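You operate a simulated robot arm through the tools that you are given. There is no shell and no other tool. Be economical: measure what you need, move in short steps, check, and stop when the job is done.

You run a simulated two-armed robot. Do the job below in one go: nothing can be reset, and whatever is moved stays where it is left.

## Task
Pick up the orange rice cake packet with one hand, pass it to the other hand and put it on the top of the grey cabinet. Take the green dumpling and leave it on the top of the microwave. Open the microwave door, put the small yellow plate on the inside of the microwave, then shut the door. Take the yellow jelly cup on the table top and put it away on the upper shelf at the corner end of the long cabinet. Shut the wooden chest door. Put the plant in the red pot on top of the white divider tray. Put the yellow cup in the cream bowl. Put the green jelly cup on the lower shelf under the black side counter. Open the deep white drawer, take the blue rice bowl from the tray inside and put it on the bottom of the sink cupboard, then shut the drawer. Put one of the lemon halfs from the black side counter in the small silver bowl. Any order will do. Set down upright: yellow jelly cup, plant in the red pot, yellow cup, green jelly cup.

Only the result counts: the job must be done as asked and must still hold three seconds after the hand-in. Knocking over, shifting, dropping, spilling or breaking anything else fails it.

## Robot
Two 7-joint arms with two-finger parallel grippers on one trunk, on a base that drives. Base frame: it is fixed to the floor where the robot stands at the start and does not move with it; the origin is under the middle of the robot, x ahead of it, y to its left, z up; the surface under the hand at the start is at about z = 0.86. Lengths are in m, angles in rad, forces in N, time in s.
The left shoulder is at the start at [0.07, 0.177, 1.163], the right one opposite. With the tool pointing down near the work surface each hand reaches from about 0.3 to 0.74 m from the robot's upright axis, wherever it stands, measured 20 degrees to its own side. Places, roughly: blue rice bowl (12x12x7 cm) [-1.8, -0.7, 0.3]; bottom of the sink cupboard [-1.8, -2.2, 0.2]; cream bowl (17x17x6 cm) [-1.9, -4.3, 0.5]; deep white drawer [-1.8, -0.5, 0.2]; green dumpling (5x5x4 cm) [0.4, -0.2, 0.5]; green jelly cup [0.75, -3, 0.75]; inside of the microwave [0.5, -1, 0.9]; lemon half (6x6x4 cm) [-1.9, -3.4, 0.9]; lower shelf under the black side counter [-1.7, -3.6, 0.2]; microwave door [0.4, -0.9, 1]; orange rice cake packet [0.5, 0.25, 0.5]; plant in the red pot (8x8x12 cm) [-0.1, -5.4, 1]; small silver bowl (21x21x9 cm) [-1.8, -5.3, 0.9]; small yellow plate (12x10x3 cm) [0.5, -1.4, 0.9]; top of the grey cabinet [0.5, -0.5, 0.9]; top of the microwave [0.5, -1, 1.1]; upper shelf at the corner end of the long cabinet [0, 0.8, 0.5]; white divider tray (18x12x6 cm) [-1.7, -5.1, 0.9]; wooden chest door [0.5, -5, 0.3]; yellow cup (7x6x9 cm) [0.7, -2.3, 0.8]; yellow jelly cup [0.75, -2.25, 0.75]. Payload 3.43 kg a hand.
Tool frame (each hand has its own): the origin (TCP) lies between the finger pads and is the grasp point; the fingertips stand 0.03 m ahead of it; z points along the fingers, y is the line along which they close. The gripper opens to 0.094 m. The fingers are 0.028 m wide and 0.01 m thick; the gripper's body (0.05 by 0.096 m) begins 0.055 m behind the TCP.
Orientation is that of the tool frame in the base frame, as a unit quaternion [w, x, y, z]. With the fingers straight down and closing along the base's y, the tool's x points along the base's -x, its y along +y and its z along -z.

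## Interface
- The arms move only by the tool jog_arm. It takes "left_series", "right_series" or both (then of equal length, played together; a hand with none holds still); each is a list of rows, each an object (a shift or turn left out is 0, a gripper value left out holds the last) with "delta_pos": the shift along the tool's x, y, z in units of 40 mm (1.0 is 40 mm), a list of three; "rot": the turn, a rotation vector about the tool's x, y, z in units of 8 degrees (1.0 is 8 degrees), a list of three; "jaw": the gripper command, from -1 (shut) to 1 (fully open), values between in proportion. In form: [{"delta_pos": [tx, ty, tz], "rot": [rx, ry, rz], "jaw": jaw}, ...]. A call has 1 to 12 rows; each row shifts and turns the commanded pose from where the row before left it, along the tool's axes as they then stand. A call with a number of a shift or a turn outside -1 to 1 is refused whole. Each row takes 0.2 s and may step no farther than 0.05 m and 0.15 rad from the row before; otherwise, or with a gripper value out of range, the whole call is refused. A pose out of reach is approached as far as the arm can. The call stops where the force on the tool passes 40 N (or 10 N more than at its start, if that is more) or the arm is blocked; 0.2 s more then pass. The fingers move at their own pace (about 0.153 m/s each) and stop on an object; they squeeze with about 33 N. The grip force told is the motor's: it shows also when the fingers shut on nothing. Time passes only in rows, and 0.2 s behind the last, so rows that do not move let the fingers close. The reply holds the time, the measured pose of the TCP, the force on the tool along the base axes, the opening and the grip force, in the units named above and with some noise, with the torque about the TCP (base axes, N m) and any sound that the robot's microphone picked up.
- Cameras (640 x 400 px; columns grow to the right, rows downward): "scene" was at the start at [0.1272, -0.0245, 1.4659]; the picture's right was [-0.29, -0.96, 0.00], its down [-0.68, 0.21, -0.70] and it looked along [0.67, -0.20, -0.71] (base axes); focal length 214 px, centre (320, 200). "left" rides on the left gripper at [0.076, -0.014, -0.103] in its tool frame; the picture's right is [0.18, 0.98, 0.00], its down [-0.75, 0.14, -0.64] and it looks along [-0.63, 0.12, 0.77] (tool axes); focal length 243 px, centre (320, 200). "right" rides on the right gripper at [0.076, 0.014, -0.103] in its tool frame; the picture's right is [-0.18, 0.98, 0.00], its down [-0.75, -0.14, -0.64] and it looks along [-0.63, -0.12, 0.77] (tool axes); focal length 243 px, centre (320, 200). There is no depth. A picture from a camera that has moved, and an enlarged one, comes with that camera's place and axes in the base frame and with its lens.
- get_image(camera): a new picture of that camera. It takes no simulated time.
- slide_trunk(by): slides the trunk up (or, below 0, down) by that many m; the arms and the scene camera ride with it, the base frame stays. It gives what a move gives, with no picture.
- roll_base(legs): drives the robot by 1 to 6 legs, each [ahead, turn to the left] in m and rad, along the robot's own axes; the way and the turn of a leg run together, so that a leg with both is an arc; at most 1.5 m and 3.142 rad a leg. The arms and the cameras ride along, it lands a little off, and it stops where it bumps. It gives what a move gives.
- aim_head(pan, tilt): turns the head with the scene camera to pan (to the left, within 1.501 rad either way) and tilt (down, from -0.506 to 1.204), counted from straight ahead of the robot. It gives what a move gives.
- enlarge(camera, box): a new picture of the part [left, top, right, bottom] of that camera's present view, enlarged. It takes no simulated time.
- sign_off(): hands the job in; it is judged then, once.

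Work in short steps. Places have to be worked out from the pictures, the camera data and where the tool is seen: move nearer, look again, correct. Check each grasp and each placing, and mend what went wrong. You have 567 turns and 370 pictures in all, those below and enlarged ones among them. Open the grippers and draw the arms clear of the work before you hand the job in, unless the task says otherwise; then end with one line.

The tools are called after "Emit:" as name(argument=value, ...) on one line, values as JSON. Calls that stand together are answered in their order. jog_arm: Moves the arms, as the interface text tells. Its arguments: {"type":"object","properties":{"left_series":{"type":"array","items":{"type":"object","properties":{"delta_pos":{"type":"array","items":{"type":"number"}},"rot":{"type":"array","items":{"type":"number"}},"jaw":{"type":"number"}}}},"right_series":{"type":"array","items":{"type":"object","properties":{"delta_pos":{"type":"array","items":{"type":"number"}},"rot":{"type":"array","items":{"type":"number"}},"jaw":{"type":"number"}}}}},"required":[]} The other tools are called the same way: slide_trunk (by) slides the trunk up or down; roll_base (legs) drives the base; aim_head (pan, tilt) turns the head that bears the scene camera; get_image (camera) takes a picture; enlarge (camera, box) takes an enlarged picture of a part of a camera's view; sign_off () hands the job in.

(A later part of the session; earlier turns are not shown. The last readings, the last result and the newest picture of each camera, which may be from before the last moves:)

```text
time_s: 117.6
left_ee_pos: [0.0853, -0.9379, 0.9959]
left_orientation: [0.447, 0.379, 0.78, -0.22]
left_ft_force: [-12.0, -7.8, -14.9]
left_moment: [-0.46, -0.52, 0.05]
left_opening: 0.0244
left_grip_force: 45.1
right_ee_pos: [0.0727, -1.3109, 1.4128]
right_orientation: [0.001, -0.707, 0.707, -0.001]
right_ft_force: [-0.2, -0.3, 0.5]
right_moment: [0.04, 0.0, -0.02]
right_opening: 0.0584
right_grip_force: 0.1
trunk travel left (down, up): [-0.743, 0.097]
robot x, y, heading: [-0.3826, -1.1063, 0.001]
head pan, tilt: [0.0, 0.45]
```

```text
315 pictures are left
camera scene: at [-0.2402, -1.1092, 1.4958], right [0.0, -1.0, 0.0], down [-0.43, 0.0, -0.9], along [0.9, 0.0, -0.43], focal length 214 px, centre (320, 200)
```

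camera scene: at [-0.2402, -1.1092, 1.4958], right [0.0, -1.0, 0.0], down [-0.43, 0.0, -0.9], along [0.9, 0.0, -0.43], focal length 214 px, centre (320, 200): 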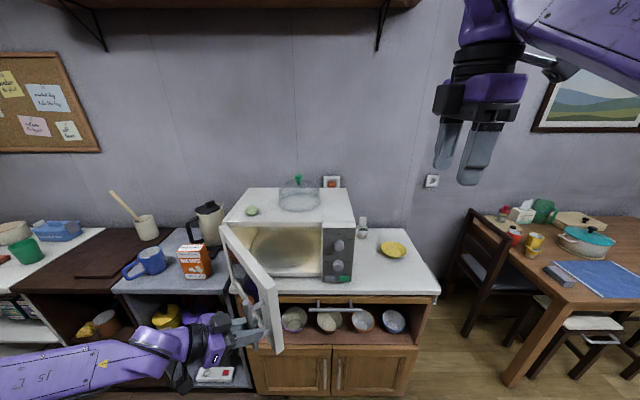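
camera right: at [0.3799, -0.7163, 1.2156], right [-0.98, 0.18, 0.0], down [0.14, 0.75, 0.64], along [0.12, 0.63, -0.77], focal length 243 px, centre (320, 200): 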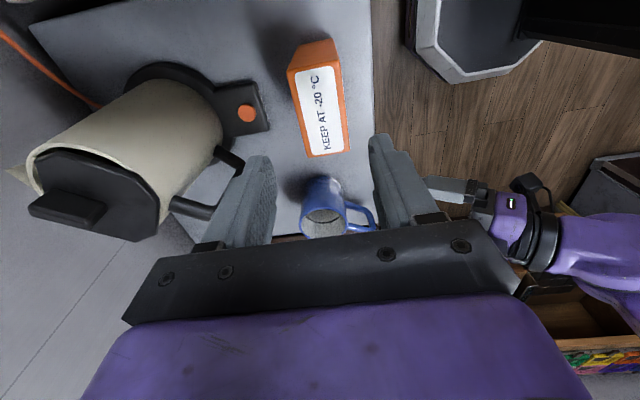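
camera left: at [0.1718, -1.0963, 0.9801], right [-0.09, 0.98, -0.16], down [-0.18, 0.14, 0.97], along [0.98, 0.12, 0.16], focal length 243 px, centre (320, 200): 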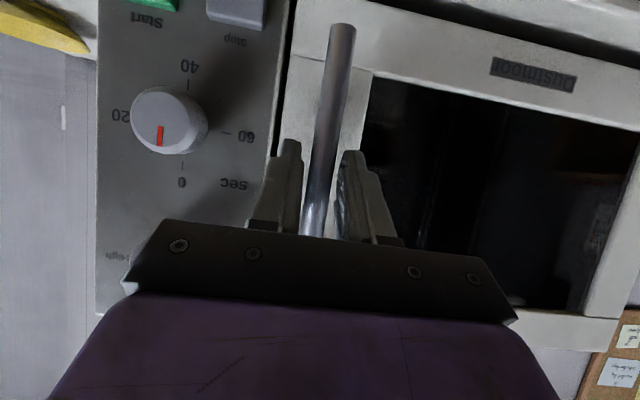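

Emit:
jog_arm(left_series=[{"delta_pos": [0.26, 0.04, -0.45], "rot": [0.433, 0, 0.25]}, {"delta_pos": [0.26, 0.07, -0.45], "rot": [0.433, 0, 0.25]}, {"delta_pos": [0.26, 0.07, -0.45], "rot": [0.433, 0, 0.25]}, {"delta_pos": [0.26, 0.08, -0.45], "rot": [0.433, 0, 0.25]}])

Emit:
get_image(camera="scene")

```text
time_s: 118.6
left_ee_pos: [0.0508, -0.8603, 0.9958]
left_orientation: [0.415, 0.485, 0.718, -0.278]
left_ft_force: [-15.5, -4.3, -4.1]
left_moment: [1.09, 0.23, -0.13]
left_opening: 0.0243
left_grip_force: 44.5
right_ee_pos: [0.0719, -1.3114, 1.4133]
right_orientation: [0.001, -0.707, 0.707, -0.001]
right_ft_force: [0.1, -0.3, 0.1]
right_moment: [0.02, 0.0, 0.02]
right_opening: 0.0586
right_grip_force: 0.0
trunk travel left (down, up): [-0.743, 0.097]
robot x, y, heading: [-0.3816, -1.1067, 0.005]
head pan, tilt: [0.0, 0.45]
```

```text
314 pictures are left
camera scene: at [-0.2419, -1.1086, 1.4965], right [0.0, -1.0, 0.0], down [-0.43, 0.0, -0.9], along [0.9, 0.0, -0.43], focal length 214 px, centre (320, 200)
```

scene: 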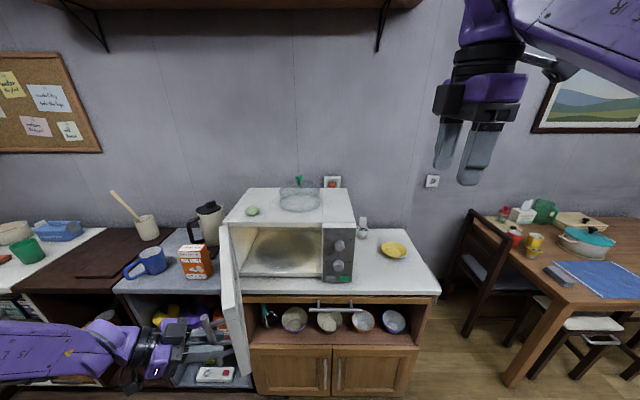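

Door is ~75° open. I release the handle and back the hand off along its axis.

Emit:
jog_arm(left_series=[{"jaw": 0.3}, {"jaw": 0.3}, {"delta_pos": [0, 0, -0.5]}, {"delta_pos": [0, 0, -1]}, {"delta_pos": [0, 0, -0.7]}])

Emit:
get_image(camera="scene")

```text
time_s: 119.8
left_ee_pos: [0.0223, -0.7879, 1.0391]
left_orientation: [0.416, 0.482, 0.719, -0.279]
left_ft_force: [0.3, -1.0, -0.5]
left_moment: [-0.03, -0.02, 0.01]
left_opening: 0.0613
left_grip_force: 0.2
right_ee_pos: [0.0739, -1.31, 1.4134]
right_orientation: [0.0, -0.706, 0.708, 0.0]
right_ft_force: [-0.3, 0.6, 0.2]
right_moment: [0.01, -0.01, 0.01]
right_opening: 0.0588
right_grip_force: 0.2
trunk travel left (down, up): [-0.743, 0.097]
robot x, y, heading: [-0.3827, -1.1068, -0.0]
head pan, tilt: [0.0, 0.45]
```

```text
313 pictures are left
camera scene: at [-0.239, -1.1075, 1.4961], right [0.0, -1.0, 0.0], down [-0.43, 0.0, -0.9], along [0.9, 0.0, -0.43], focal length 214 px, centre (320, 200)
```

scene: 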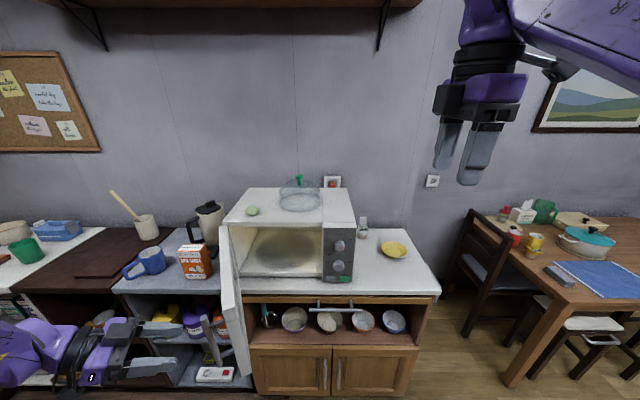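

Clear of the handle. I back the base up, then reorient both hands: left back to straight, right rolled for a rim pinch pitched 35° down.

Emit:
roll_base(legs=[[-0.4, 0]])

Emit:
jog_arm(left_series=[{"rot": [-0.8, 0, -0.46]}, {"rot": [-0.8, 0, -0.46]}, {"rot": [-0.8, 0, -0.46]}, {"rot": [-0.8, 0, -0.46]}, {"rot": [-0.8, 0, -0.46]}, {"rot": [-0.8, 0, -0.46]}, {"rot": [-0.8, 0, -0.46]}, {"rot": [-0.8, 0, -0.46]}], right_series=[{"rot": [0.86, 0, 0]}, {"rot": [0.86, 0, 0]}, {"rot": [0.86, 0, 0]}, {"rot": [0.86, 0, 0]}, {"rot": [0.86, 0, 0]}, {"rot": [0.86, 0, 0]}, {"rot": [0.86, 0, 0]}, {"rot": [0.86, 0, 0]}])

Emit:
get_image(camera="scene")

```text
time_s: 122.3
left_ee_pos: [-0.3768, -0.7895, 1.0383]
left_orientation: [0.414, 0.482, 0.72, -0.279]
left_ft_force: [0.1, -0.1, 0.3]
left_moment: [0.01, -0.03, 0.0]
left_opening: 0.061
left_grip_force: 0.1
right_ee_pos: [-0.3229, -1.3094, 1.4129]
right_orientation: [0.001, 0.708, -0.706, 0.0]
right_ft_force: [0.0, 0.3, -0.4]
right_moment: [0.01, 0.04, -0.01]
right_opening: 0.0586
right_grip_force: 0.1
trunk travel left (down, up): [-0.743, 0.097]
robot x, y, heading: [-0.778, -1.1047, 0.004]
head pan, tilt: [0.0, 0.45]
```

```text
time_s: 124.1
left_ee_pos: [-0.3319, -0.7585, 1.0319]
left_orientation: [0.498, 0.064, 0.864, -0.035]
left_ft_force: [0.2, -1.2, -0.1]
left_moment: [0.0, 0.01, 0.03]
left_opening: 0.0613
left_grip_force: 0.1
left hand out of reach, approached as far as the arm can: row 5, 6, 7, 8
right_ee_pos: [-0.3234, -1.3119, 1.4128]
right_orientation: [-0.329, 0.627, -0.626, 0.326]
right_ft_force: [0.1, 0.4, 0.3]
right_moment: [-0.01, 0.04, 0.02]
right_opening: 0.0588
right_grip_force: 0.0
trunk travel left (down, up): [-0.743, 0.097]
robot x, y, heading: [-0.7782, -1.1109, 0.005]
head pan, tilt: [0.0, 0.45]
```

```text
312 pictures are left
camera scene: at [-0.6378, -1.1104, 1.496], right [0.0, -1.0, 0.0], down [-0.44, 0.0, -0.9], along [0.9, 0.0, -0.44], focal length 214 px, centre (320, 200)
```

scene: 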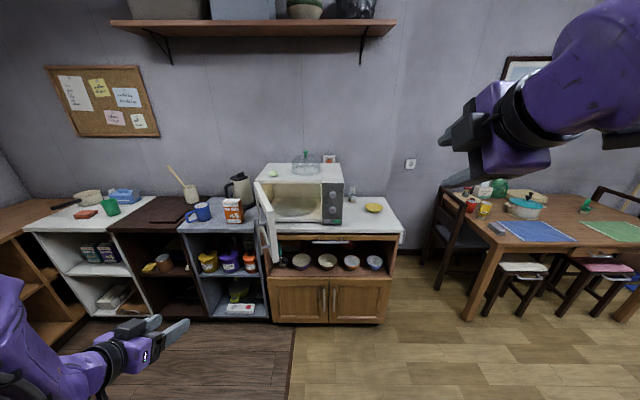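

Right tool pitch is as wanted. I lower the right hand and raise the left above door height.

Emit:
jog_arm(left_series=[{"delta_pos": [-0.845, -0.28, -0.45]}, {"delta_pos": [-0.845, -0.28, -0.45]}, {"delta_pos": [-0.845, -0.28, -0.45]}, {"delta_pos": [-0.845, -0.28, -0.45]}, {"delta_pos": [-0.845, -0.28, -0.45]}, {"delta_pos": [-0.845, -0.28, -0.45]}, {"delta_pos": [-0.845, -0.28, -0.45]}, {"delta_pos": [-0.845, -0.28, -0.45]}, {"delta_pos": [-0.845, -0.28, -0.45]}], right_series=[{"delta_pos": [0, 0.705, 0.833], "jaw": -0.3}, {"delta_pos": [0, 0.705, 0.833]}, {"delta_pos": [0, 0.705, 0.833]}, {"delta_pos": [0, 0.705, 0.833]}, {"delta_pos": [0, 0.705, 0.833]}, {"delta_pos": [0, 0.705, 0.833]}, {"delta_pos": [0, 0.705, 0.833]}, {"delta_pos": [0, 0.705, 0.833]}, {"delta_pos": [0, 0.705, 0.833]}])

Emit:
roll_base(legs=[[0, -1.571], [0.14, 0], [0, 1.571], [0.5, 0]])

Emit:
get_image(camera="scene")

Emit:
get_image(camera="right")

```text
time_s: 126.1
left_ee_pos: [-0.235, -0.7486, 1.3164]
left_orientation: [0.499, 0.062, 0.863, -0.042]
left_ft_force: [-0.5, 0.8, -0.8]
left_moment: [-0.01, 0.05, -0.01]
left_opening: 0.0613
left_grip_force: 0.0
left hand out of reach, approached as far as the arm can: row 1, 3, 4, 5, 6, 7, 8, 9
right_ee_pos: [-0.2215, -1.31, 1.0322]
right_orientation: [-0.328, 0.628, -0.627, 0.326]
right_ft_force: [-0.7, 0.4, -0.7]
right_moment: [0.01, 0.02, 0.01]
right_opening: 0.0329
right_grip_force: 0.1
trunk travel left (down, up): [-0.743, 0.097]
robot x, y, heading: [-0.782, -1.1057, 0.005]
head pan, tilt: [0.0, 0.45]
```

```text
time_s: 137.6
left_ee_pos: [0.2663, -0.8876, 1.3155]
left_orientation: [0.499, 0.061, 0.864, -0.042]
left_ft_force: [0.3, 0.3, 0.3]
left_moment: [0.04, 0.05, 0.02]
left_opening: 0.0611
left_grip_force: 0.1
right_ee_pos: [0.2794, -1.4508, 1.0336]
right_orientation: [-0.327, 0.627, -0.627, 0.327]
right_ft_force: [-0.1, 0.5, 0.3]
right_moment: [-0.01, 0.04, 0.01]
right_opening: 0.033
right_grip_force: 0.1
trunk travel left (down, up): [-0.743, 0.097]
robot x, y, heading: [-0.2759, -1.252, 0.001]
head pan, tilt: [0.0, 0.45]
```

```text
311 pictures are left
camera scene: at [-0.1366, -1.2492, 1.4961], right [0.0, -1.0, 0.0], down [-0.43, 0.0, -0.9], along [0.9, 0.0, -0.43], focal length 214 px, centre (320, 200)
```

scene: 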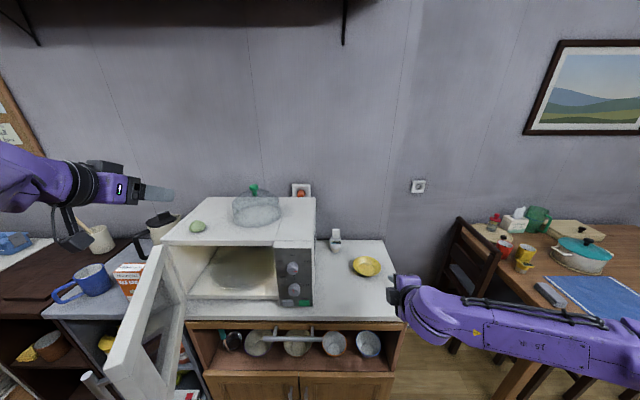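

```text
310 pictures are left
camera right: at [0.1867, -1.5284, 1.0805], right [-0.56, 0.18, -0.81], down [-0.45, 0.75, 0.48], along [0.7, 0.63, -0.34], focal length 243 px, centre (320, 200)
```

right: 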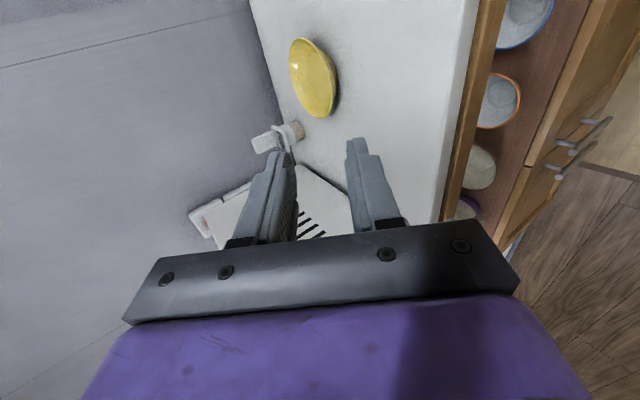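

Emit:
enlarge(camera="scene", box=[320, 240, 420, 300])

Emit:
enlarge(camera="right", box=[260, 10, 400, 140])

```text
6.40 times, centred on (370, 270) of scene
camera zoom: at [-0.1366, -1.2492, 1.4961], right [0.0, -1.0, 0.0], down [-0.43, 0.0, -0.9], along [0.9, 0.0, -0.43], focal length 1373 px, centre (0, -248)
```

zoom: 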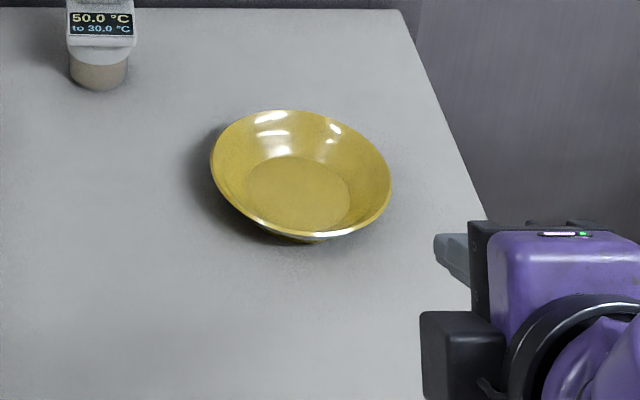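

```text
3.08 times, centred on (330, 75) of right
camera zoom: at [0.1867, -1.5284, 1.0805], right [-0.56, 0.18, -0.81], down [-0.45, 0.75, 0.48], along [0.7, 0.63, -0.34], focal length 746 px, centre (289, 585)
```

zoom: 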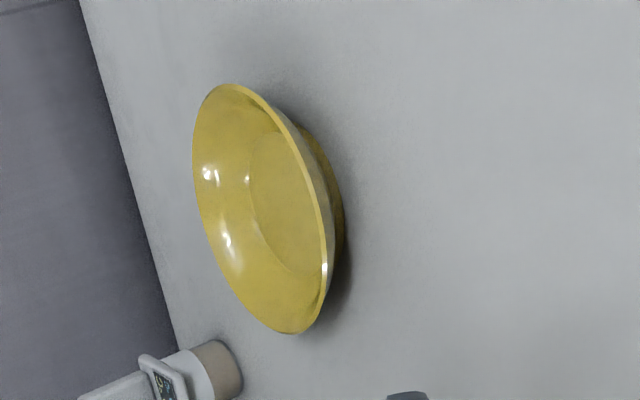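

Plate rim: near edge ≈(0.454,−1.428), z≈0.905, wall ~45°. I set pitch 45°, narrow jaw, and move to a pre-grasp point.

Emit:
jog_arm(right_series=[{"rot": [-0.625, 0, 0], "jaw": -0.62}, {"rot": [-0.625, 0, 0], "jaw": -0.62}, {"delta_pos": [-0.144, -0.2, 0.79]}, {"delta_pos": [-0.144, -0.2, 0.79]}, {"delta_pos": [-0.144, -0.2, 0.79]}, {"delta_pos": [-0.144, -0.2, 0.79]}])

Emit:
get_image(camera="right")

Emit:
enlarge(camera="scene", box=[320, 240, 420, 300])

```text
time_s: 139.0
left_ee_pos: [0.2691, -0.8863, 1.3121]
left_orientation: [0.498, 0.061, 0.864, -0.044]
left_ft_force: [-0.1, -0.1, 0.3]
left_moment: [-0.01, -0.03, -0.01]
left_opening: 0.0612
left_grip_force: 0.1
right_ee_pos: [0.3934, -1.4257, 0.9672]
right_orientation: [-0.27, 0.654, -0.652, 0.27]
right_ft_force: [0.1, 1.0, -0.3]
right_moment: [0.02, 0.02, -0.02]
right_opening: 0.0178
right_grip_force: 0.1
trunk travel left (down, up): [-0.743, 0.097]
robot x, y, heading: [-0.2793, -1.2513, -0.001]
head pan, tilt: [0.0, 0.45]
```

```text
307 pictures are left
camera right: at [0.3104, -1.5037, 1.0295], right [-0.69, 0.18, -0.7], down [-0.36, 0.75, 0.55], along [0.63, 0.63, -0.46], focal length 243 px, centre (320, 200)
```

right: 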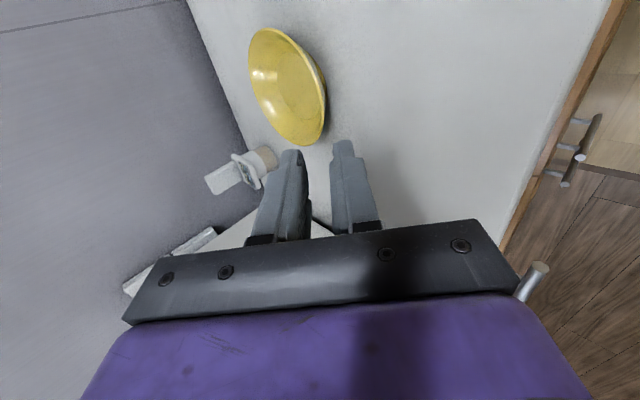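

```text
6.40 times, centred on (370, 270) of scene
camera zoom: at [-0.134, -1.2486, 1.4958], right [0.0, -1.0, 0.0], down [-0.44, 0.0, -0.9], along [0.9, 0.0, -0.44], focal length 1373 px, centre (0, -248)
```

zoom: 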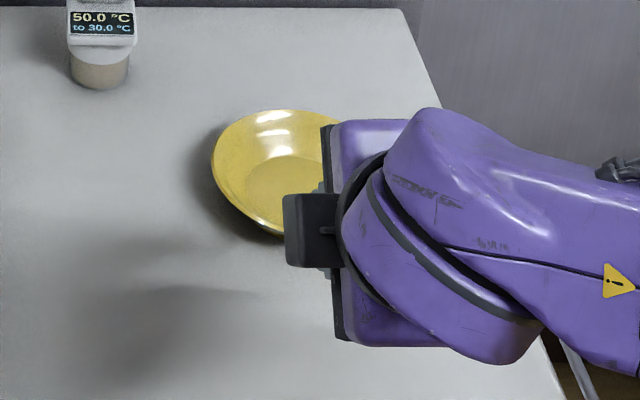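

Along the tool axis the fingers head for the near rim. I advance 4.5 cm and look.

Emit:
jog_arm(right_series=[{"delta_pos": [0.04, 0, 0.6]}, {"delta_pos": [0, 0, 0.55]}])

Emit:
get_image(camera="right")

```text
time_s: 139.6
left_ee_pos: [0.2685, -0.8874, 1.3147]
left_orientation: [0.498, 0.061, 0.864, -0.044]
left_ft_force: [-0.7, -0.2, 0.7]
left_moment: [-0.03, -0.03, 0.0]
left_opening: 0.0613
left_grip_force: 0.1
right_ee_pos: [0.426, -1.427, 0.9352]
right_orientation: [-0.271, 0.653, -0.653, 0.271]
right_ft_force: [1.4, -0.4, 0.1]
right_moment: [-0.03, 0.02, 0.0]
right_opening: 0.0179
right_grip_force: 0.0
trunk travel left (down, up): [-0.743, 0.097]
robot x, y, heading: [-0.2786, -1.2494, 0.004]
head pan, tilt: [0.0, 0.45]
```

```text
305 pictures are left
camera right: at [0.3427, -1.505, 0.9968], right [-0.7, 0.18, -0.7], down [-0.36, 0.75, 0.55], along [0.62, 0.63, -0.46], focal length 243 px, centre (320, 200)
```

right: 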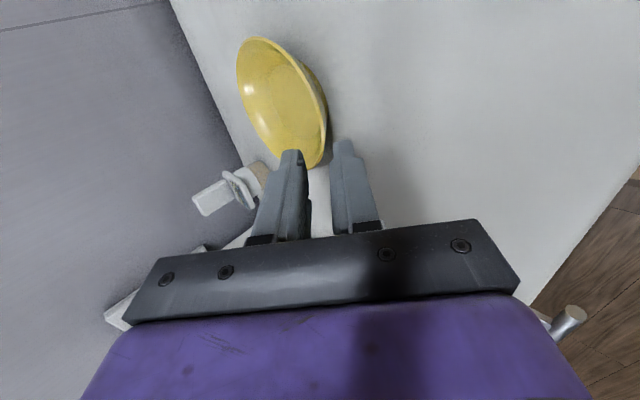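

Emit:
enlarge(camera="right", box=[220, 20, 400, 250])

```text
1.74 times, centred on (310, 135) of right
camera zoom: at [0.3427, -1.505, 0.9968], right [-0.7, 0.18, -0.7], down [-0.36, 0.75, 0.55], along [0.62, 0.63, -0.46], focal length 422 px, centre (337, 313)
```

zoom: 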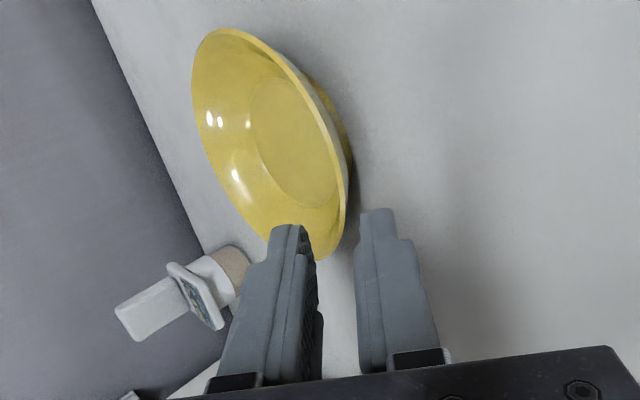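

Rim is between the fingers. Advance the last 3 cm and close gently.

Emit:
jog_arm(right_series=[{"delta_pos": [0, 0, 0.4]}, {"delta_pos": [0, 0, 0.35]}])

Emit:
enlarge(camera="right", box=[220, 20, 400, 250])

```text
time_s: 140.2
left_ee_pos: [0.2675, -0.8868, 1.3143]
left_orientation: [0.499, 0.061, 0.864, -0.044]
left_ft_force: [-0.9, 0.3, 0.1]
left_moment: [-0.01, -0.01, 0.01]
left_opening: 0.0612
left_grip_force: 0.0
right_ee_pos: [0.4476, -1.4276, 0.9137]
right_orientation: [-0.272, 0.653, -0.653, 0.271]
right_ft_force: [0.1, 0.1, -0.5]
right_moment: [0.01, 0.0, 0.0]
right_opening: 0.0181
right_grip_force: 0.0
trunk travel left (down, up): [-0.743, 0.097]
robot x, y, heading: [-0.2823, -1.2503, 0.0]
head pan, tilt: [0.0, 0.45]
```

```text
1.74 times, centred on (310, 135) of right
camera zoom: at [0.3639, -1.5054, 0.9757], right [-0.69, 0.18, -0.7], down [-0.36, 0.75, 0.55], along [0.63, 0.63, -0.46], focal length 422 px, centre (337, 313)
```

zoom: 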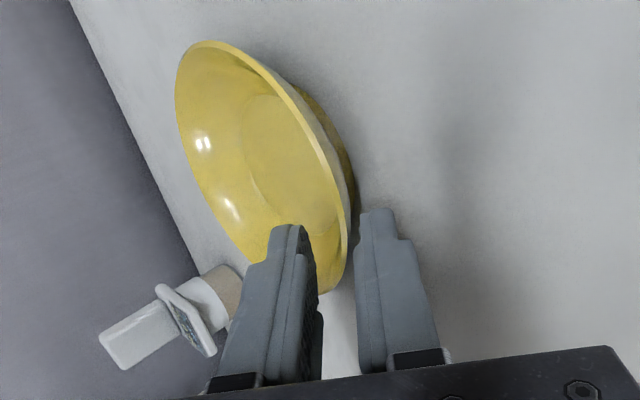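

Emit:
jog_arm(right_series=[{"jaw": -1}, {"jaw": -1}, {"delta_pos": [0, -0.35, -0.35]}, {"delta_pos": [0, -0.35, -0.35]}, {"delta_pos": [0, 0, 0]}])

Emit:
get_image(camera="right")

Emit:
get_image(camera="scene")

```text
time_s: 141.4
left_ee_pos: [0.2667, -0.8883, 1.3156]
left_orientation: [0.498, 0.061, 0.864, -0.043]
left_ft_force: [-0.5, 0.1, 0.6]
left_moment: [0.01, 0.0, 0.01]
left_opening: 0.0611
left_grip_force: 0.1
right_ee_pos: [0.4457, -1.4289, 0.9526]
right_orientation: [-0.272, 0.653, -0.653, 0.271]
right_ft_force: [-1.0, -0.8, -0.3]
right_moment: [0.03, 0.01, 0.02]
right_opening: 0.0
right_grip_force: 33.2
trunk travel left (down, up): [-0.743, 0.097]
robot x, y, heading: [-0.277, -1.2476, -0.003]
head pan, tilt: [0.0, 0.45]
```

```text
302 pictures are left
camera right: at [0.3632, -1.5055, 1.0164], right [-0.69, 0.18, -0.7], down [-0.36, 0.75, 0.55], along [0.63, 0.63, -0.46], focal length 243 px, centre (320, 200)
```

right: 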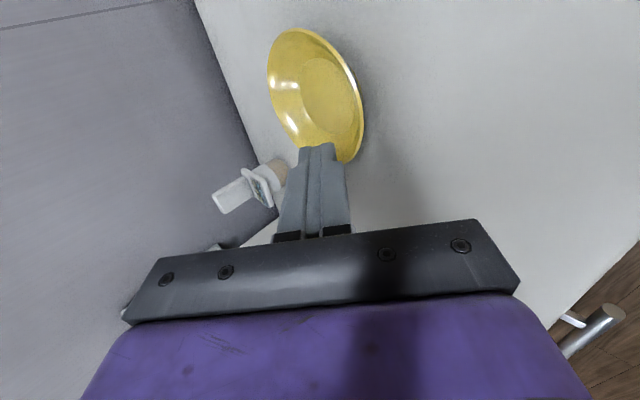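

```text
301 pictures are left
camera scene: at [-0.1356, -1.2493, 1.496], right [0.0, -1.0, 0.0], down [-0.44, 0.0, -0.9], along [0.9, 0.0, -0.44], focal length 214 px, centre (320, 200)
```

scene: 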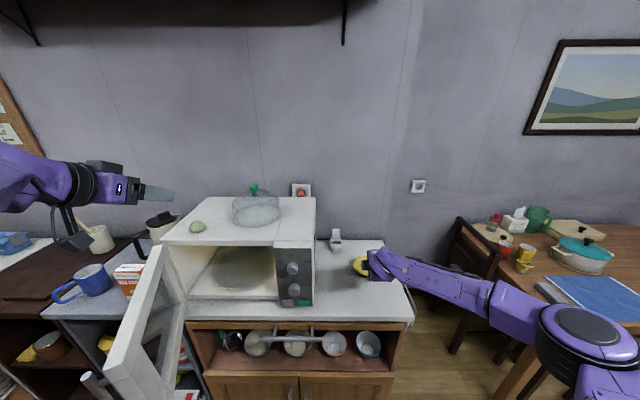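

Fingers shut on nothing (0.0 opening). I check the plate.

Emit:
enlarge(camera="right", box=[220, 10, 400, 240])

Emit:
enlarge(camera="scene", box=[320, 240, 420, 300])

```text
1.74 times, centred on (310, 125) of right
camera zoom: at [0.3632, -1.5055, 1.0164], right [-0.69, 0.18, -0.7], down [-0.36, 0.75, 0.55], along [0.63, 0.63, -0.46], focal length 422 px, centre (337, 330)
```

zoom: 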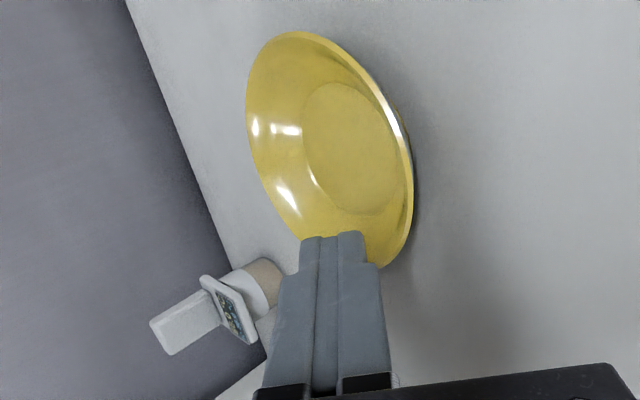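

```text
6.40 times, centred on (370, 270) of scene
camera zoom: at [-0.1356, -1.2493, 1.496], right [0.0, -1.0, 0.0], down [-0.44, 0.0, -0.9], along [0.9, 0.0, -0.44], focal length 1373 px, centre (0, -248)
```

zoom: 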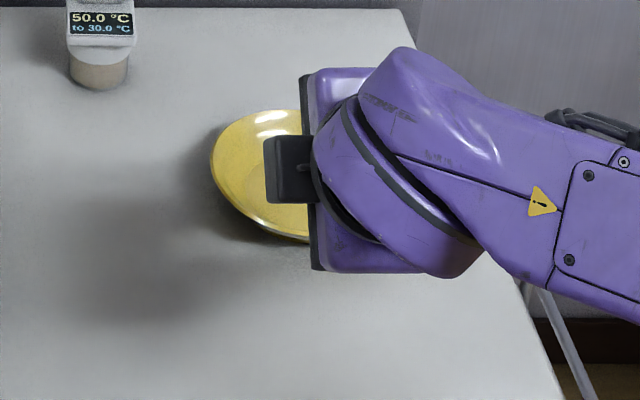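

Plate unmoved; the counter (and rim) must sit lower: microwave feet misled me. Revised rim ≈(0.472,−1.434,0.888). I back up, reopen and approach lower.

Emit:
jog_arm(right_series=[{"delta_pos": [0.12, 0.3, -0.5]}, {"delta_pos": [0, 0.32, 0.3], "jaw": -0.6}, {"delta_pos": [0, 0, 0.5]}, {"delta_pos": [0, 0, 0.5]}])

Emit:
enlarge(camera="right", box=[220, 20, 400, 250])

```text
time_s: 142.4
left_ee_pos: [0.2663, -0.8877, 1.3151]
left_orientation: [0.499, 0.061, 0.864, -0.044]
left_ft_force: [0.0, 0.1, 0.1]
left_moment: [0.02, 0.0, -0.01]
left_opening: 0.0608
left_grip_force: 0.1
right_ee_pos: [0.4508, -1.4338, 0.9126]
right_orientation: [-0.272, 0.654, -0.652, 0.271]
right_ft_force: [0.5, -0.1, -1.0]
right_moment: [0.0, 0.01, -0.01]
right_opening: 0.0186
right_grip_force: 0.0
trunk travel left (down, up): [-0.743, 0.097]
robot x, y, heading: [-0.2763, -1.2492, 0.003]
head pan, tilt: [0.0, 0.45]
```

```text
1.74 times, centred on (310, 135) of right
camera zoom: at [0.3686, -1.5108, 0.9753], right [-0.69, 0.18, -0.7], down [-0.36, 0.75, 0.55], along [0.63, 0.63, -0.46], focal length 422 px, centre (337, 313)
```

zoom: 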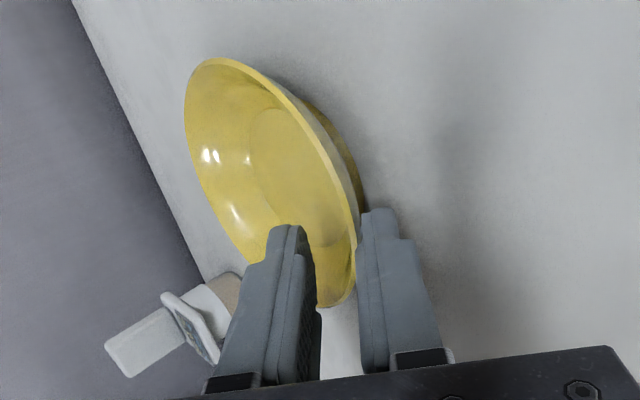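

Emit:
jog_arm(right_series=[{"delta_pos": [0, 0.1, 0.25]}, {"delta_pos": [0, 0, 0.25]}])

Emit:
enlarge(camera="right", box=[220, 20, 400, 250])

```text
time_s: 143.0
left_ee_pos: [0.2664, -0.8882, 1.3141]
left_orientation: [0.498, 0.061, 0.864, -0.044]
left_ft_force: [-0.7, 0.2, 0.2]
left_moment: [0.0, -0.03, -0.01]
left_opening: 0.0612
left_grip_force: 0.0
right_ee_pos: [0.4617, -1.4316, 0.8943]
right_orientation: [0.271, -0.653, 0.653, -0.271]
right_ft_force: [0.6, -0.2, -0.1]
right_moment: [-0.01, 0.01, 0.02]
right_opening: 0.0186
right_grip_force: 0.1
trunk travel left (down, up): [-0.743, 0.097]
robot x, y, heading: [-0.2807, -1.2485, 0.001]
head pan, tilt: [0.0, 0.45]
```

```text
1.74 times, centred on (310, 135) of right
camera zoom: at [0.3795, -1.5107, 0.9575], right [-0.69, 0.18, -0.7], down [-0.36, 0.75, 0.55], along [0.63, 0.63, -0.46], focal length 422 px, centre (337, 313)
```

zoom: 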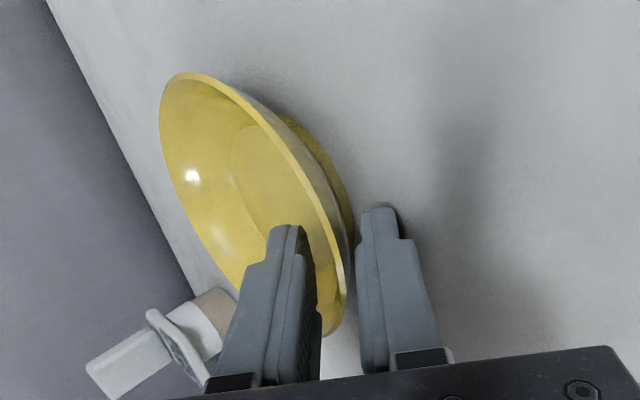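

Now clearly straddling the wall. Close.

Emit:
jog_arm(right_series=[{"jaw": -1}, {"jaw": -1}])

Emit:
enlarge(camera="right", box=[220, 20, 400, 250])

```text
time_s: 143.6
left_ee_pos: [0.2672, -0.8864, 1.3146]
left_orientation: [0.499, 0.06, 0.863, -0.043]
left_ft_force: [-0.4, -0.1, -0.3]
left_moment: [-0.01, 0.02, 0.03]
left_opening: 0.0612
left_grip_force: 0.1
right_ee_pos: [0.463, -1.4329, 0.8965]
right_orientation: [-0.272, 0.653, -0.652, 0.271]
right_ft_force: [1.5, -0.3, 5.9]
right_moment: [-0.14, -0.24, -0.02]
right_opening: 0.0028
right_grip_force: 32.6
trunk travel left (down, up): [-0.743, 0.097]
robot x, y, heading: [-0.275, -1.2493, -0.002]
head pan, tilt: [0.0, 0.45]
```

```text
1.74 times, centred on (310, 135) of right
camera zoom: at [0.3792, -1.5107, 0.9585], right [-0.69, 0.18, -0.7], down [-0.36, 0.75, 0.55], along [0.63, 0.63, -0.46], focal length 422 px, centre (337, 313)
```

zoom: 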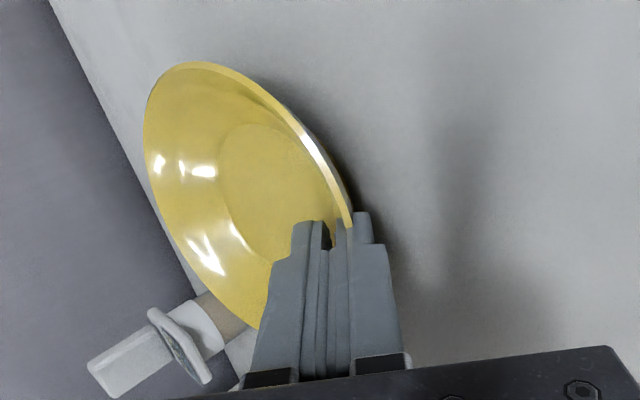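

Gripped (2.8 mm wall). Lift 10 cm and look.

Emit:
jog_arm(right_series=[{"delta_pos": [0, -0.3, -0.3]}, {"delta_pos": [0, -0.7, -0.7]}, {"delta_pos": [0, -0.7, -0.7]}])

Emit:
get_image(camera="scene")

Emit:
get_image(camera="right")

```text
time_s: 144.4
left_ee_pos: [0.2663, -0.887, 1.3148]
left_orientation: [0.499, 0.062, 0.863, -0.045]
left_ft_force: [0.5, 1.0, 0.0]
left_moment: [0.02, -0.02, 0.01]
left_opening: 0.0613
left_grip_force: 0.2
right_ee_pos: [0.4621, -1.4317, 0.9914]
right_orientation: [-0.272, 0.654, -0.652, 0.271]
right_ft_force: [0.2, 0.2, -0.3]
right_moment: [0.01, 0.08, 0.03]
right_opening: 0.0033
right_grip_force: 33.4
trunk travel left (down, up): [-0.743, 0.097]
robot x, y, heading: [-0.2791, -1.2505, -0.002]
head pan, tilt: [0.0, 0.45]
```

```text
295 pictures are left
camera scene: at [-0.1364, -1.2489, 1.496], right [0.0, -1.0, 0.0], down [-0.44, 0.0, -0.9], along [0.9, 0.0, -0.44], focal length 214 px, centre (320, 200)
```

scene: 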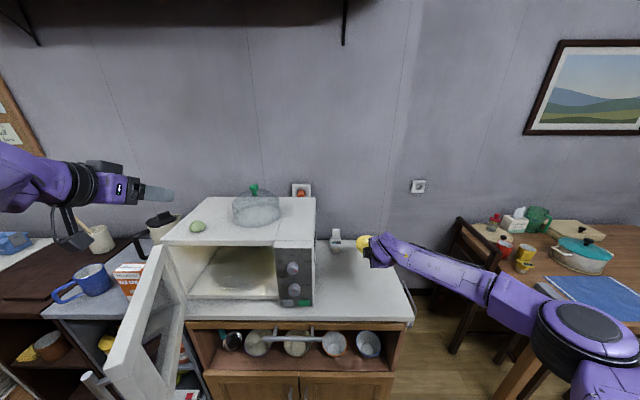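

```text
294 pictures are left
camera right: at [0.3791, -1.5097, 1.0543], right [-0.69, 0.18, -0.7], down [-0.36, 0.75, 0.55], along [0.63, 0.63, -0.46], focal length 243 px, centre (320, 200)
```

right: 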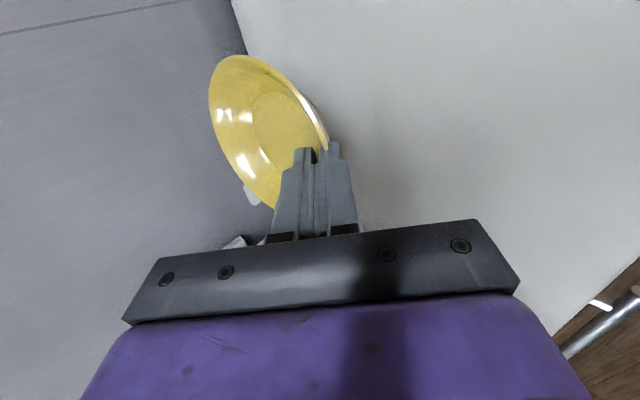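

Plate held. I back the base, bring the hand in toward the mid-line, and come round at a slight angle to face the open microwave.

Emit:
roll_base(legs=[[-0.45, 0]])

Emit:
jog_arm(right_series=[{"delta_pos": [-0.83, 0.56, -0.56]}, {"delta_pos": [-0.83, 0.56, -0.56]}, {"delta_pos": [-0.83, 0.56, -0.56]}, {"delta_pos": [-0.83, 0.56, -0.56]}, {"delta_pos": [-0.83, 0.56, -0.56]}, {"delta_pos": [-0.83, 0.56, -0.56]}])

Emit:
roll_base(legs=[[0, 0.276], [0.36, 0], [0, -0.1]])

Emit:
get_image(camera="scene")

Emit:
get_image(camera="right")

```text
time_s: 147.1
left_ee_pos: [-0.18, -0.8892, 1.3139]
left_orientation: [0.498, 0.062, 0.864, -0.044]
left_ft_force: [0.0, -0.5, 0.1]
left_moment: [-0.02, -0.04, 0.0]
left_opening: 0.0611
left_grip_force: 0.0
right_ee_pos: [0.0136, -1.435, 0.9914]
right_orientation: [0.269, -0.653, 0.654, -0.271]
right_ft_force: [-0.7, 0.4, -1.1]
right_moment: [-0.02, 0.07, -0.02]
right_opening: 0.0027
right_grip_force: 33.1
trunk travel left (down, up): [-0.743, 0.097]
robot x, y, heading: [-0.7297, -1.2469, -0.004]
head pan, tilt: [0.0, 0.45]
```

```text
time_s: 148.5
left_ee_pos: [-0.1816, -0.8876, 1.3131]
left_orientation: [0.498, 0.061, 0.864, -0.044]
left_ft_force: [0.8, 0.9, 0.0]
left_moment: [-0.01, 0.06, -0.01]
left_opening: 0.061
left_grip_force: 0.0
right_ee_pos: [-0.1766, -1.2336, 0.9895]
right_orientation: [0.271, -0.653, 0.654, -0.271]
right_ft_force: [-0.2, 0.3, -1.1]
right_moment: [0.01, 0.09, 0.01]
right_opening: 0.0029
right_grip_force: 33.0
trunk travel left (down, up): [-0.743, 0.097]
robot x, y, heading: [-0.7287, -1.2498, 0.0]
head pan, tilt: [0.0, 0.45]
```

```text
time_s: 152.2
left_ee_pos: [0.0832, -0.6992, 1.3156]
left_orientation: [0.501, -0.015, 0.865, -0.001]
left_ft_force: [-0.2, -0.7, -0.1]
left_moment: [-0.03, -0.01, 0.0]
left_opening: 0.061
left_grip_force: 0.0
right_ee_pos: [0.1497, -1.0379, 0.9911]
right_orientation: [-0.293, 0.71, -0.591, 0.247]
right_ft_force: [0.9, -0.1, -1.2]
right_moment: [-0.03, 0.08, 0.02]
right_opening: 0.003
right_grip_force: 32.6
trunk travel left (down, up): [-0.743, 0.097]
robot x, y, heading: [-0.3885, -1.1501, 0.178]
head pan, tilt: [0.0, 0.45]
```

```text
293 pictures are left
camera scene: at [-0.2495, -1.1263, 1.4961], right [0.18, -0.98, 0.0], down [-0.43, -0.08, -0.9], along [0.89, 0.16, -0.43], focal length 214 px, centre (320, 200)
```

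scene: 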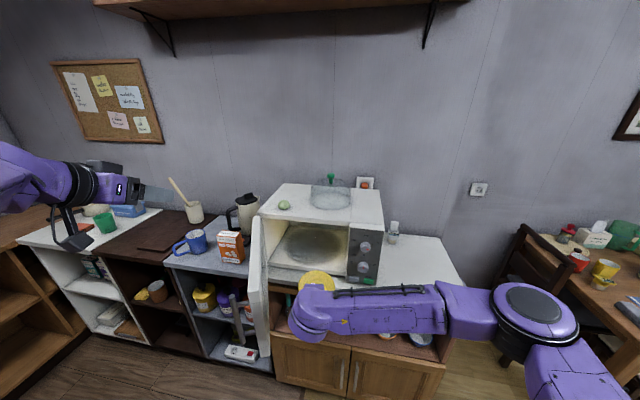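

```text
292 pictures are left
camera right: at [0.0815, -1.1295, 1.0529], right [-0.72, 0.06, -0.7], down [-0.48, 0.68, 0.55], along [0.5, 0.73, -0.46], focal length 243 px, centre (320, 200)
```

right: 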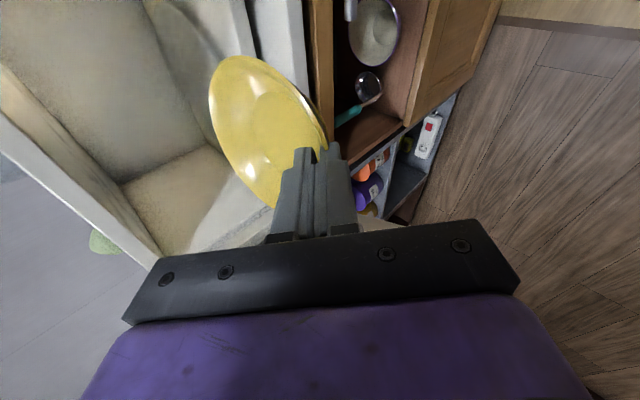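

I enlarge the microwave interior to measure its opening.

Emit:
enlarge(camera="scene", box=[240, 170, 400, 310])

```text
2.86 times, centred on (320, 240) of scene
camera zoom: at [-0.2495, -1.1263, 1.4961], right [0.18, -0.98, 0.0], down [-0.43, -0.08, -0.9], along [0.89, 0.16, -0.43], focal length 613 px, centre (320, 86)
```

zoom: 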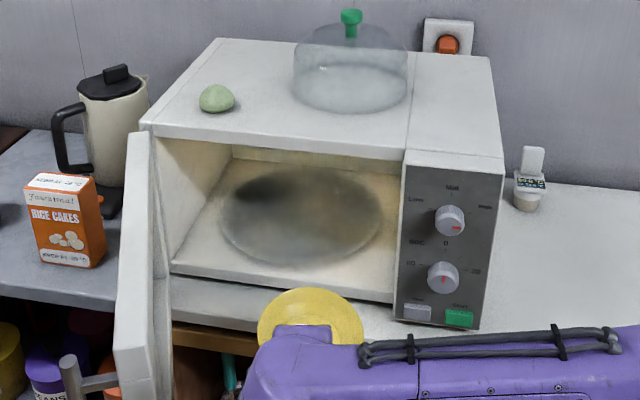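

Interior centre ≈(0.49,−0.963), floor z≈0.91. I slide the plate in along the hand's heading.

Emit:
jog_arm(right_series=[{"delta_pos": [-0.31, -0.5, 0.5]}, {"delta_pos": [-0.31, -0.75, 0.75]}, {"delta_pos": [0, -0.75, 0.75]}, {"delta_pos": [0, -0.75, 0.75]}])

Emit:
get_image(camera="scene")

Emit:
get_image(camera="right")

```text
time_s: 153.2
left_ee_pos: [0.0844, -0.6991, 1.3133]
left_orientation: [0.501, -0.018, 0.865, 0.0]
left_ft_force: [0.3, 0.3, -0.4]
left_moment: [-0.01, -0.01, -0.01]
left_opening: 0.0609
left_grip_force: 0.0
right_ee_pos: [0.2987, -0.9859, 0.9911]
right_orientation: [-0.294, 0.71, -0.591, 0.245]
right_ft_force: [0.3, 0.2, -1.3]
right_moment: [0.02, 0.05, 0.0]
right_opening: 0.0029
right_grip_force: 33.3
trunk travel left (down, up): [-0.743, 0.097]
robot x, y, heading: [-0.3908, -1.1535, 0.177]
head pan, tilt: [0.0, 0.45]
```

```text
290 pictures are left
camera scene: at [-0.2475, -1.126, 1.4959], right [0.18, -0.98, 0.0], down [-0.43, -0.08, -0.9], along [0.89, 0.16, -0.44], focal length 214 px, centre (320, 200)
```

scene: 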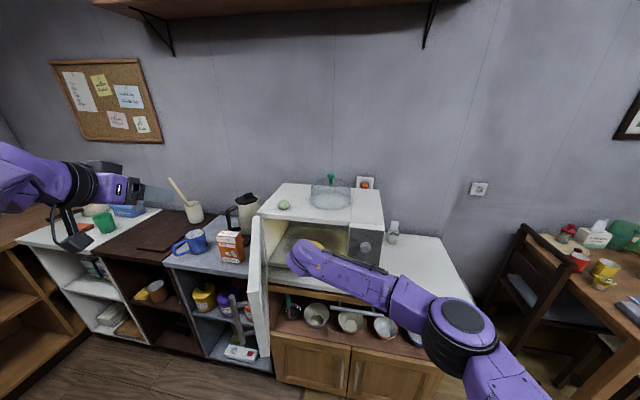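

```text
289 pictures are left
camera right: at [0.2313, -1.0763, 1.054], right [-0.72, 0.06, -0.7], down [-0.48, 0.68, 0.55], along [0.5, 0.73, -0.46], focal length 243 px, centre (320, 200)
```

right: 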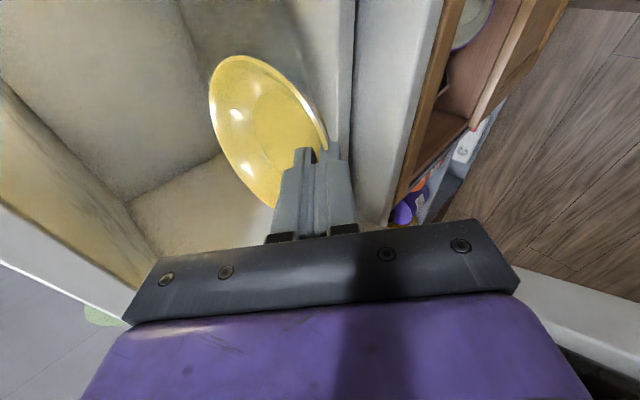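

I lower the plate close to the floor of the oven and go 7 cm further.

Emit:
jog_arm(right_series=[{"delta_pos": [0, 0.42, 0.42]}, {"delta_pos": [0, -0.6, 0.6]}, {"delta_pos": [0, -0.6, 0.6]}])

Emit:
get_image(camera="right")

Emit:
enlarge(camera="scene", box=[240, 170, 400, 310])

```text
time_s: 154.0
left_ee_pos: [0.0831, -0.6993, 1.3139]
left_orientation: [0.501, -0.018, 0.865, 0.001]
left_ft_force: [-0.1, 0.1, 0.6]
left_moment: [0.02, 0.01, -0.01]
left_opening: 0.0609
left_grip_force: 0.2
right_ee_pos: [0.3459, -0.9744, 0.9617]
right_orientation: [-0.295, 0.709, -0.592, 0.245]
right_ft_force: [0.2, 0.1, -1.8]
right_moment: [-0.03, 0.07, 0.01]
right_opening: 0.0028
right_grip_force: 32.9
right hand out of reach, approached as far as the arm can: row 3
trunk travel left (down, up): [-0.743, 0.097]
robot x, y, heading: [-0.3883, -1.1549, 0.181]
head pan, tilt: [0.0, 0.45]
```

```text
288 pictures are left
camera right: at [0.2782, -1.0661, 1.0246], right [-0.72, 0.06, -0.7], down [-0.48, 0.68, 0.55], along [0.5, 0.73, -0.46], focal length 243 px, centre (320, 200)
```

right: 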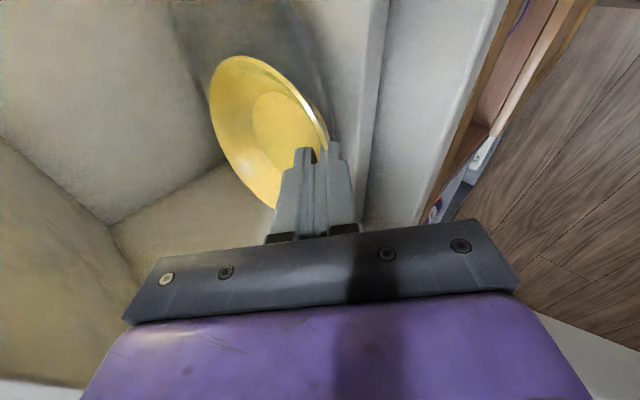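

```text
2.86 times, centred on (320, 240) of scene
camera zoom: at [-0.249, -1.1266, 1.4961], right [0.18, -0.98, 0.0], down [-0.43, -0.08, -0.9], along [0.89, 0.16, -0.44], focal length 613 px, centre (320, 86)
```

zoom: 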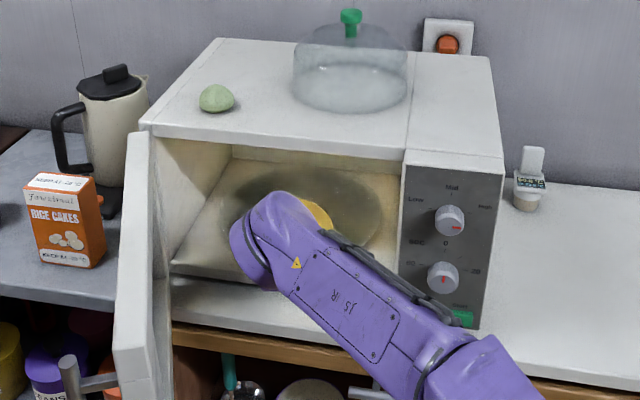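

The arm is at full stretch; I retract 5 cm and drive the base 8 cm closer.

Emit:
jog_arm(right_series=[{"delta_pos": [0, 0.45, -0.45]}, {"delta_pos": [0, 0.45, -0.45]}])

Emit:
roll_base(legs=[[0.08, 0]])

Emit:
get_image(camera="right")

```text
time_s: 154.6
left_ee_pos: [0.0831, -0.701, 1.3146]
left_orientation: [0.5, -0.017, 0.866, 0.0]
left_ft_force: [-0.5, -0.2, 0.2]
left_moment: [-0.01, 0.0, -0.03]
left_opening: 0.0613
left_grip_force: 0.0
right_ee_pos: [0.2959, -0.9862, 0.9625]
right_orientation: [-0.295, 0.709, -0.591, 0.246]
right_ft_force: [-0.5, -0.4, -0.9]
right_moment: [-0.01, 0.05, 0.01]
right_opening: 0.003
right_grip_force: 32.7
trunk travel left (down, up): [-0.743, 0.097]
robot x, y, heading: [-0.3887, -1.1521, 0.179]
head pan, tilt: [0.0, 0.45]
```

```text
time_s: 155.7
left_ee_pos: [0.1543, -0.6886, 1.32]
left_orientation: [0.505, -0.015, 0.863, 0.001]
left_ft_force: [-1.2, -0.5, 0.7]
left_moment: [0.01, 0.01, -0.01]
left_opening: 0.0611
left_grip_force: 0.0
right_ee_pos: [0.3689, -0.9712, 0.9658]
right_orientation: [-0.296, 0.709, -0.59, 0.247]
right_ft_force: [-1.7, 0.9, -1.6]
right_moment: [-0.04, 0.07, -0.01]
right_opening: 0.0026
right_grip_force: 32.9
trunk travel left (down, up): [-0.743, 0.097]
robot x, y, heading: [-0.3082, -1.1403, 0.182]
head pan, tilt: [0.0, 0.45]
```

```text
286 pictures are left
camera right: at [0.3005, -1.0628, 1.0278], right [-0.71, 0.06, -0.7], down [-0.49, 0.68, 0.55], along [0.51, 0.73, -0.45], focal length 243 px, centre (320, 200)
```

right: 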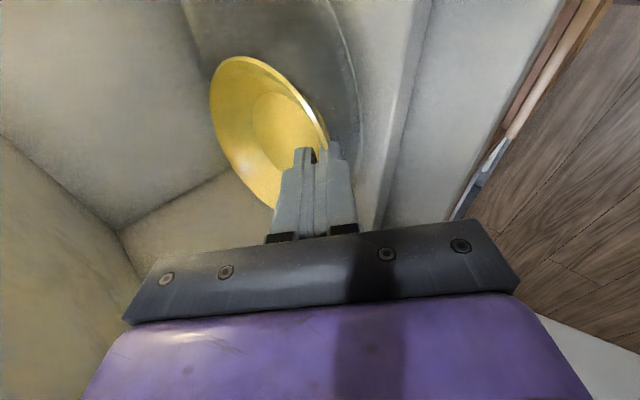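

Now lower gently until the plate touches the oven floor.

Emit:
jog_arm(right_series=[{"delta_pos": [0, 0.2, 0.2]}, {"delta_pos": [0, 0.1, 0.1]}, {"delta_pos": [0, 0.1, 0.1]}])

Emit:
get_image(camera="right")

```text
time_s: 156.4
left_ee_pos: [0.1596, -0.6867, 1.3171]
left_orientation: [0.503, -0.016, 0.864, 0.0]
left_ft_force: [0.1, -0.4, 0.3]
left_moment: [0.0, -0.02, 0.0]
left_opening: 0.0611
left_grip_force: 0.0
right_ee_pos: [0.3746, -0.9708, 0.9411]
right_orientation: [-0.296, 0.71, -0.59, 0.247]
right_ft_force: [4.0, 1.3, 8.3]
right_moment: [-0.09, -0.44, 0.11]
right_opening: 0.0029
right_grip_force: 32.9
trunk travel left (down, up): [-0.743, 0.097]
robot x, y, heading: [-0.3121, -1.1378, 0.185]
head pan, tilt: [0.0, 0.45]
```

```text
285 pictures are left
camera right: at [0.3061, -1.0617, 1.0033], right [-0.71, 0.06, -0.7], down [-0.49, 0.68, 0.55], along [0.5, 0.73, -0.45], focal length 243 px, centre (320, 200)
```

right: 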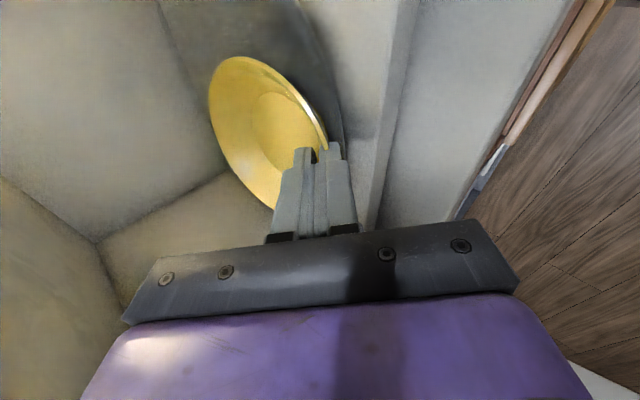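

Contact (8 N). I open slightly and withdraw along the finger axis.

Emit:
jog_arm(right_series=[{"jaw": -0.6}, {"jaw": -0.6}, {"delta_pos": [0, 0, -0.5]}, {"delta_pos": [0, 0, -0.5]}, {"delta_pos": [0, 0, -0.5]}])

Emit:
get_image(camera="right")

```text
time_s: 157.7
left_ee_pos: [0.1618, -0.6881, 1.3157]
left_orientation: [0.502, -0.016, 0.865, 0.0]
left_ft_force: [-0.2, -0.4, -0.1]
left_moment: [-0.02, 0.03, -0.01]
left_opening: 0.0609
left_grip_force: 0.1
right_ee_pos: [0.3299, -0.9798, 0.9823]
right_orientation: [-0.294, 0.709, -0.592, 0.246]
right_ft_force: [-0.5, -0.1, -0.5]
right_moment: [0.0, -0.01, 0.01]
right_opening: 0.0188
right_grip_force: 0.1
trunk travel left (down, up): [-0.743, 0.097]
robot x, y, heading: [-0.3105, -1.1397, 0.18]
head pan, tilt: [0.0, 0.45]
```

```text
284 pictures are left
camera right: at [0.2622, -1.0702, 1.0439], right [-0.72, 0.06, -0.7], down [-0.48, 0.68, 0.55], along [0.5, 0.73, -0.46], focal length 243 px, centre (320, 200)
```

right: 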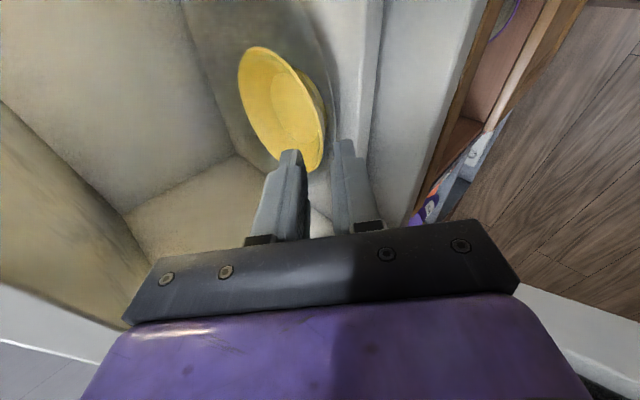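

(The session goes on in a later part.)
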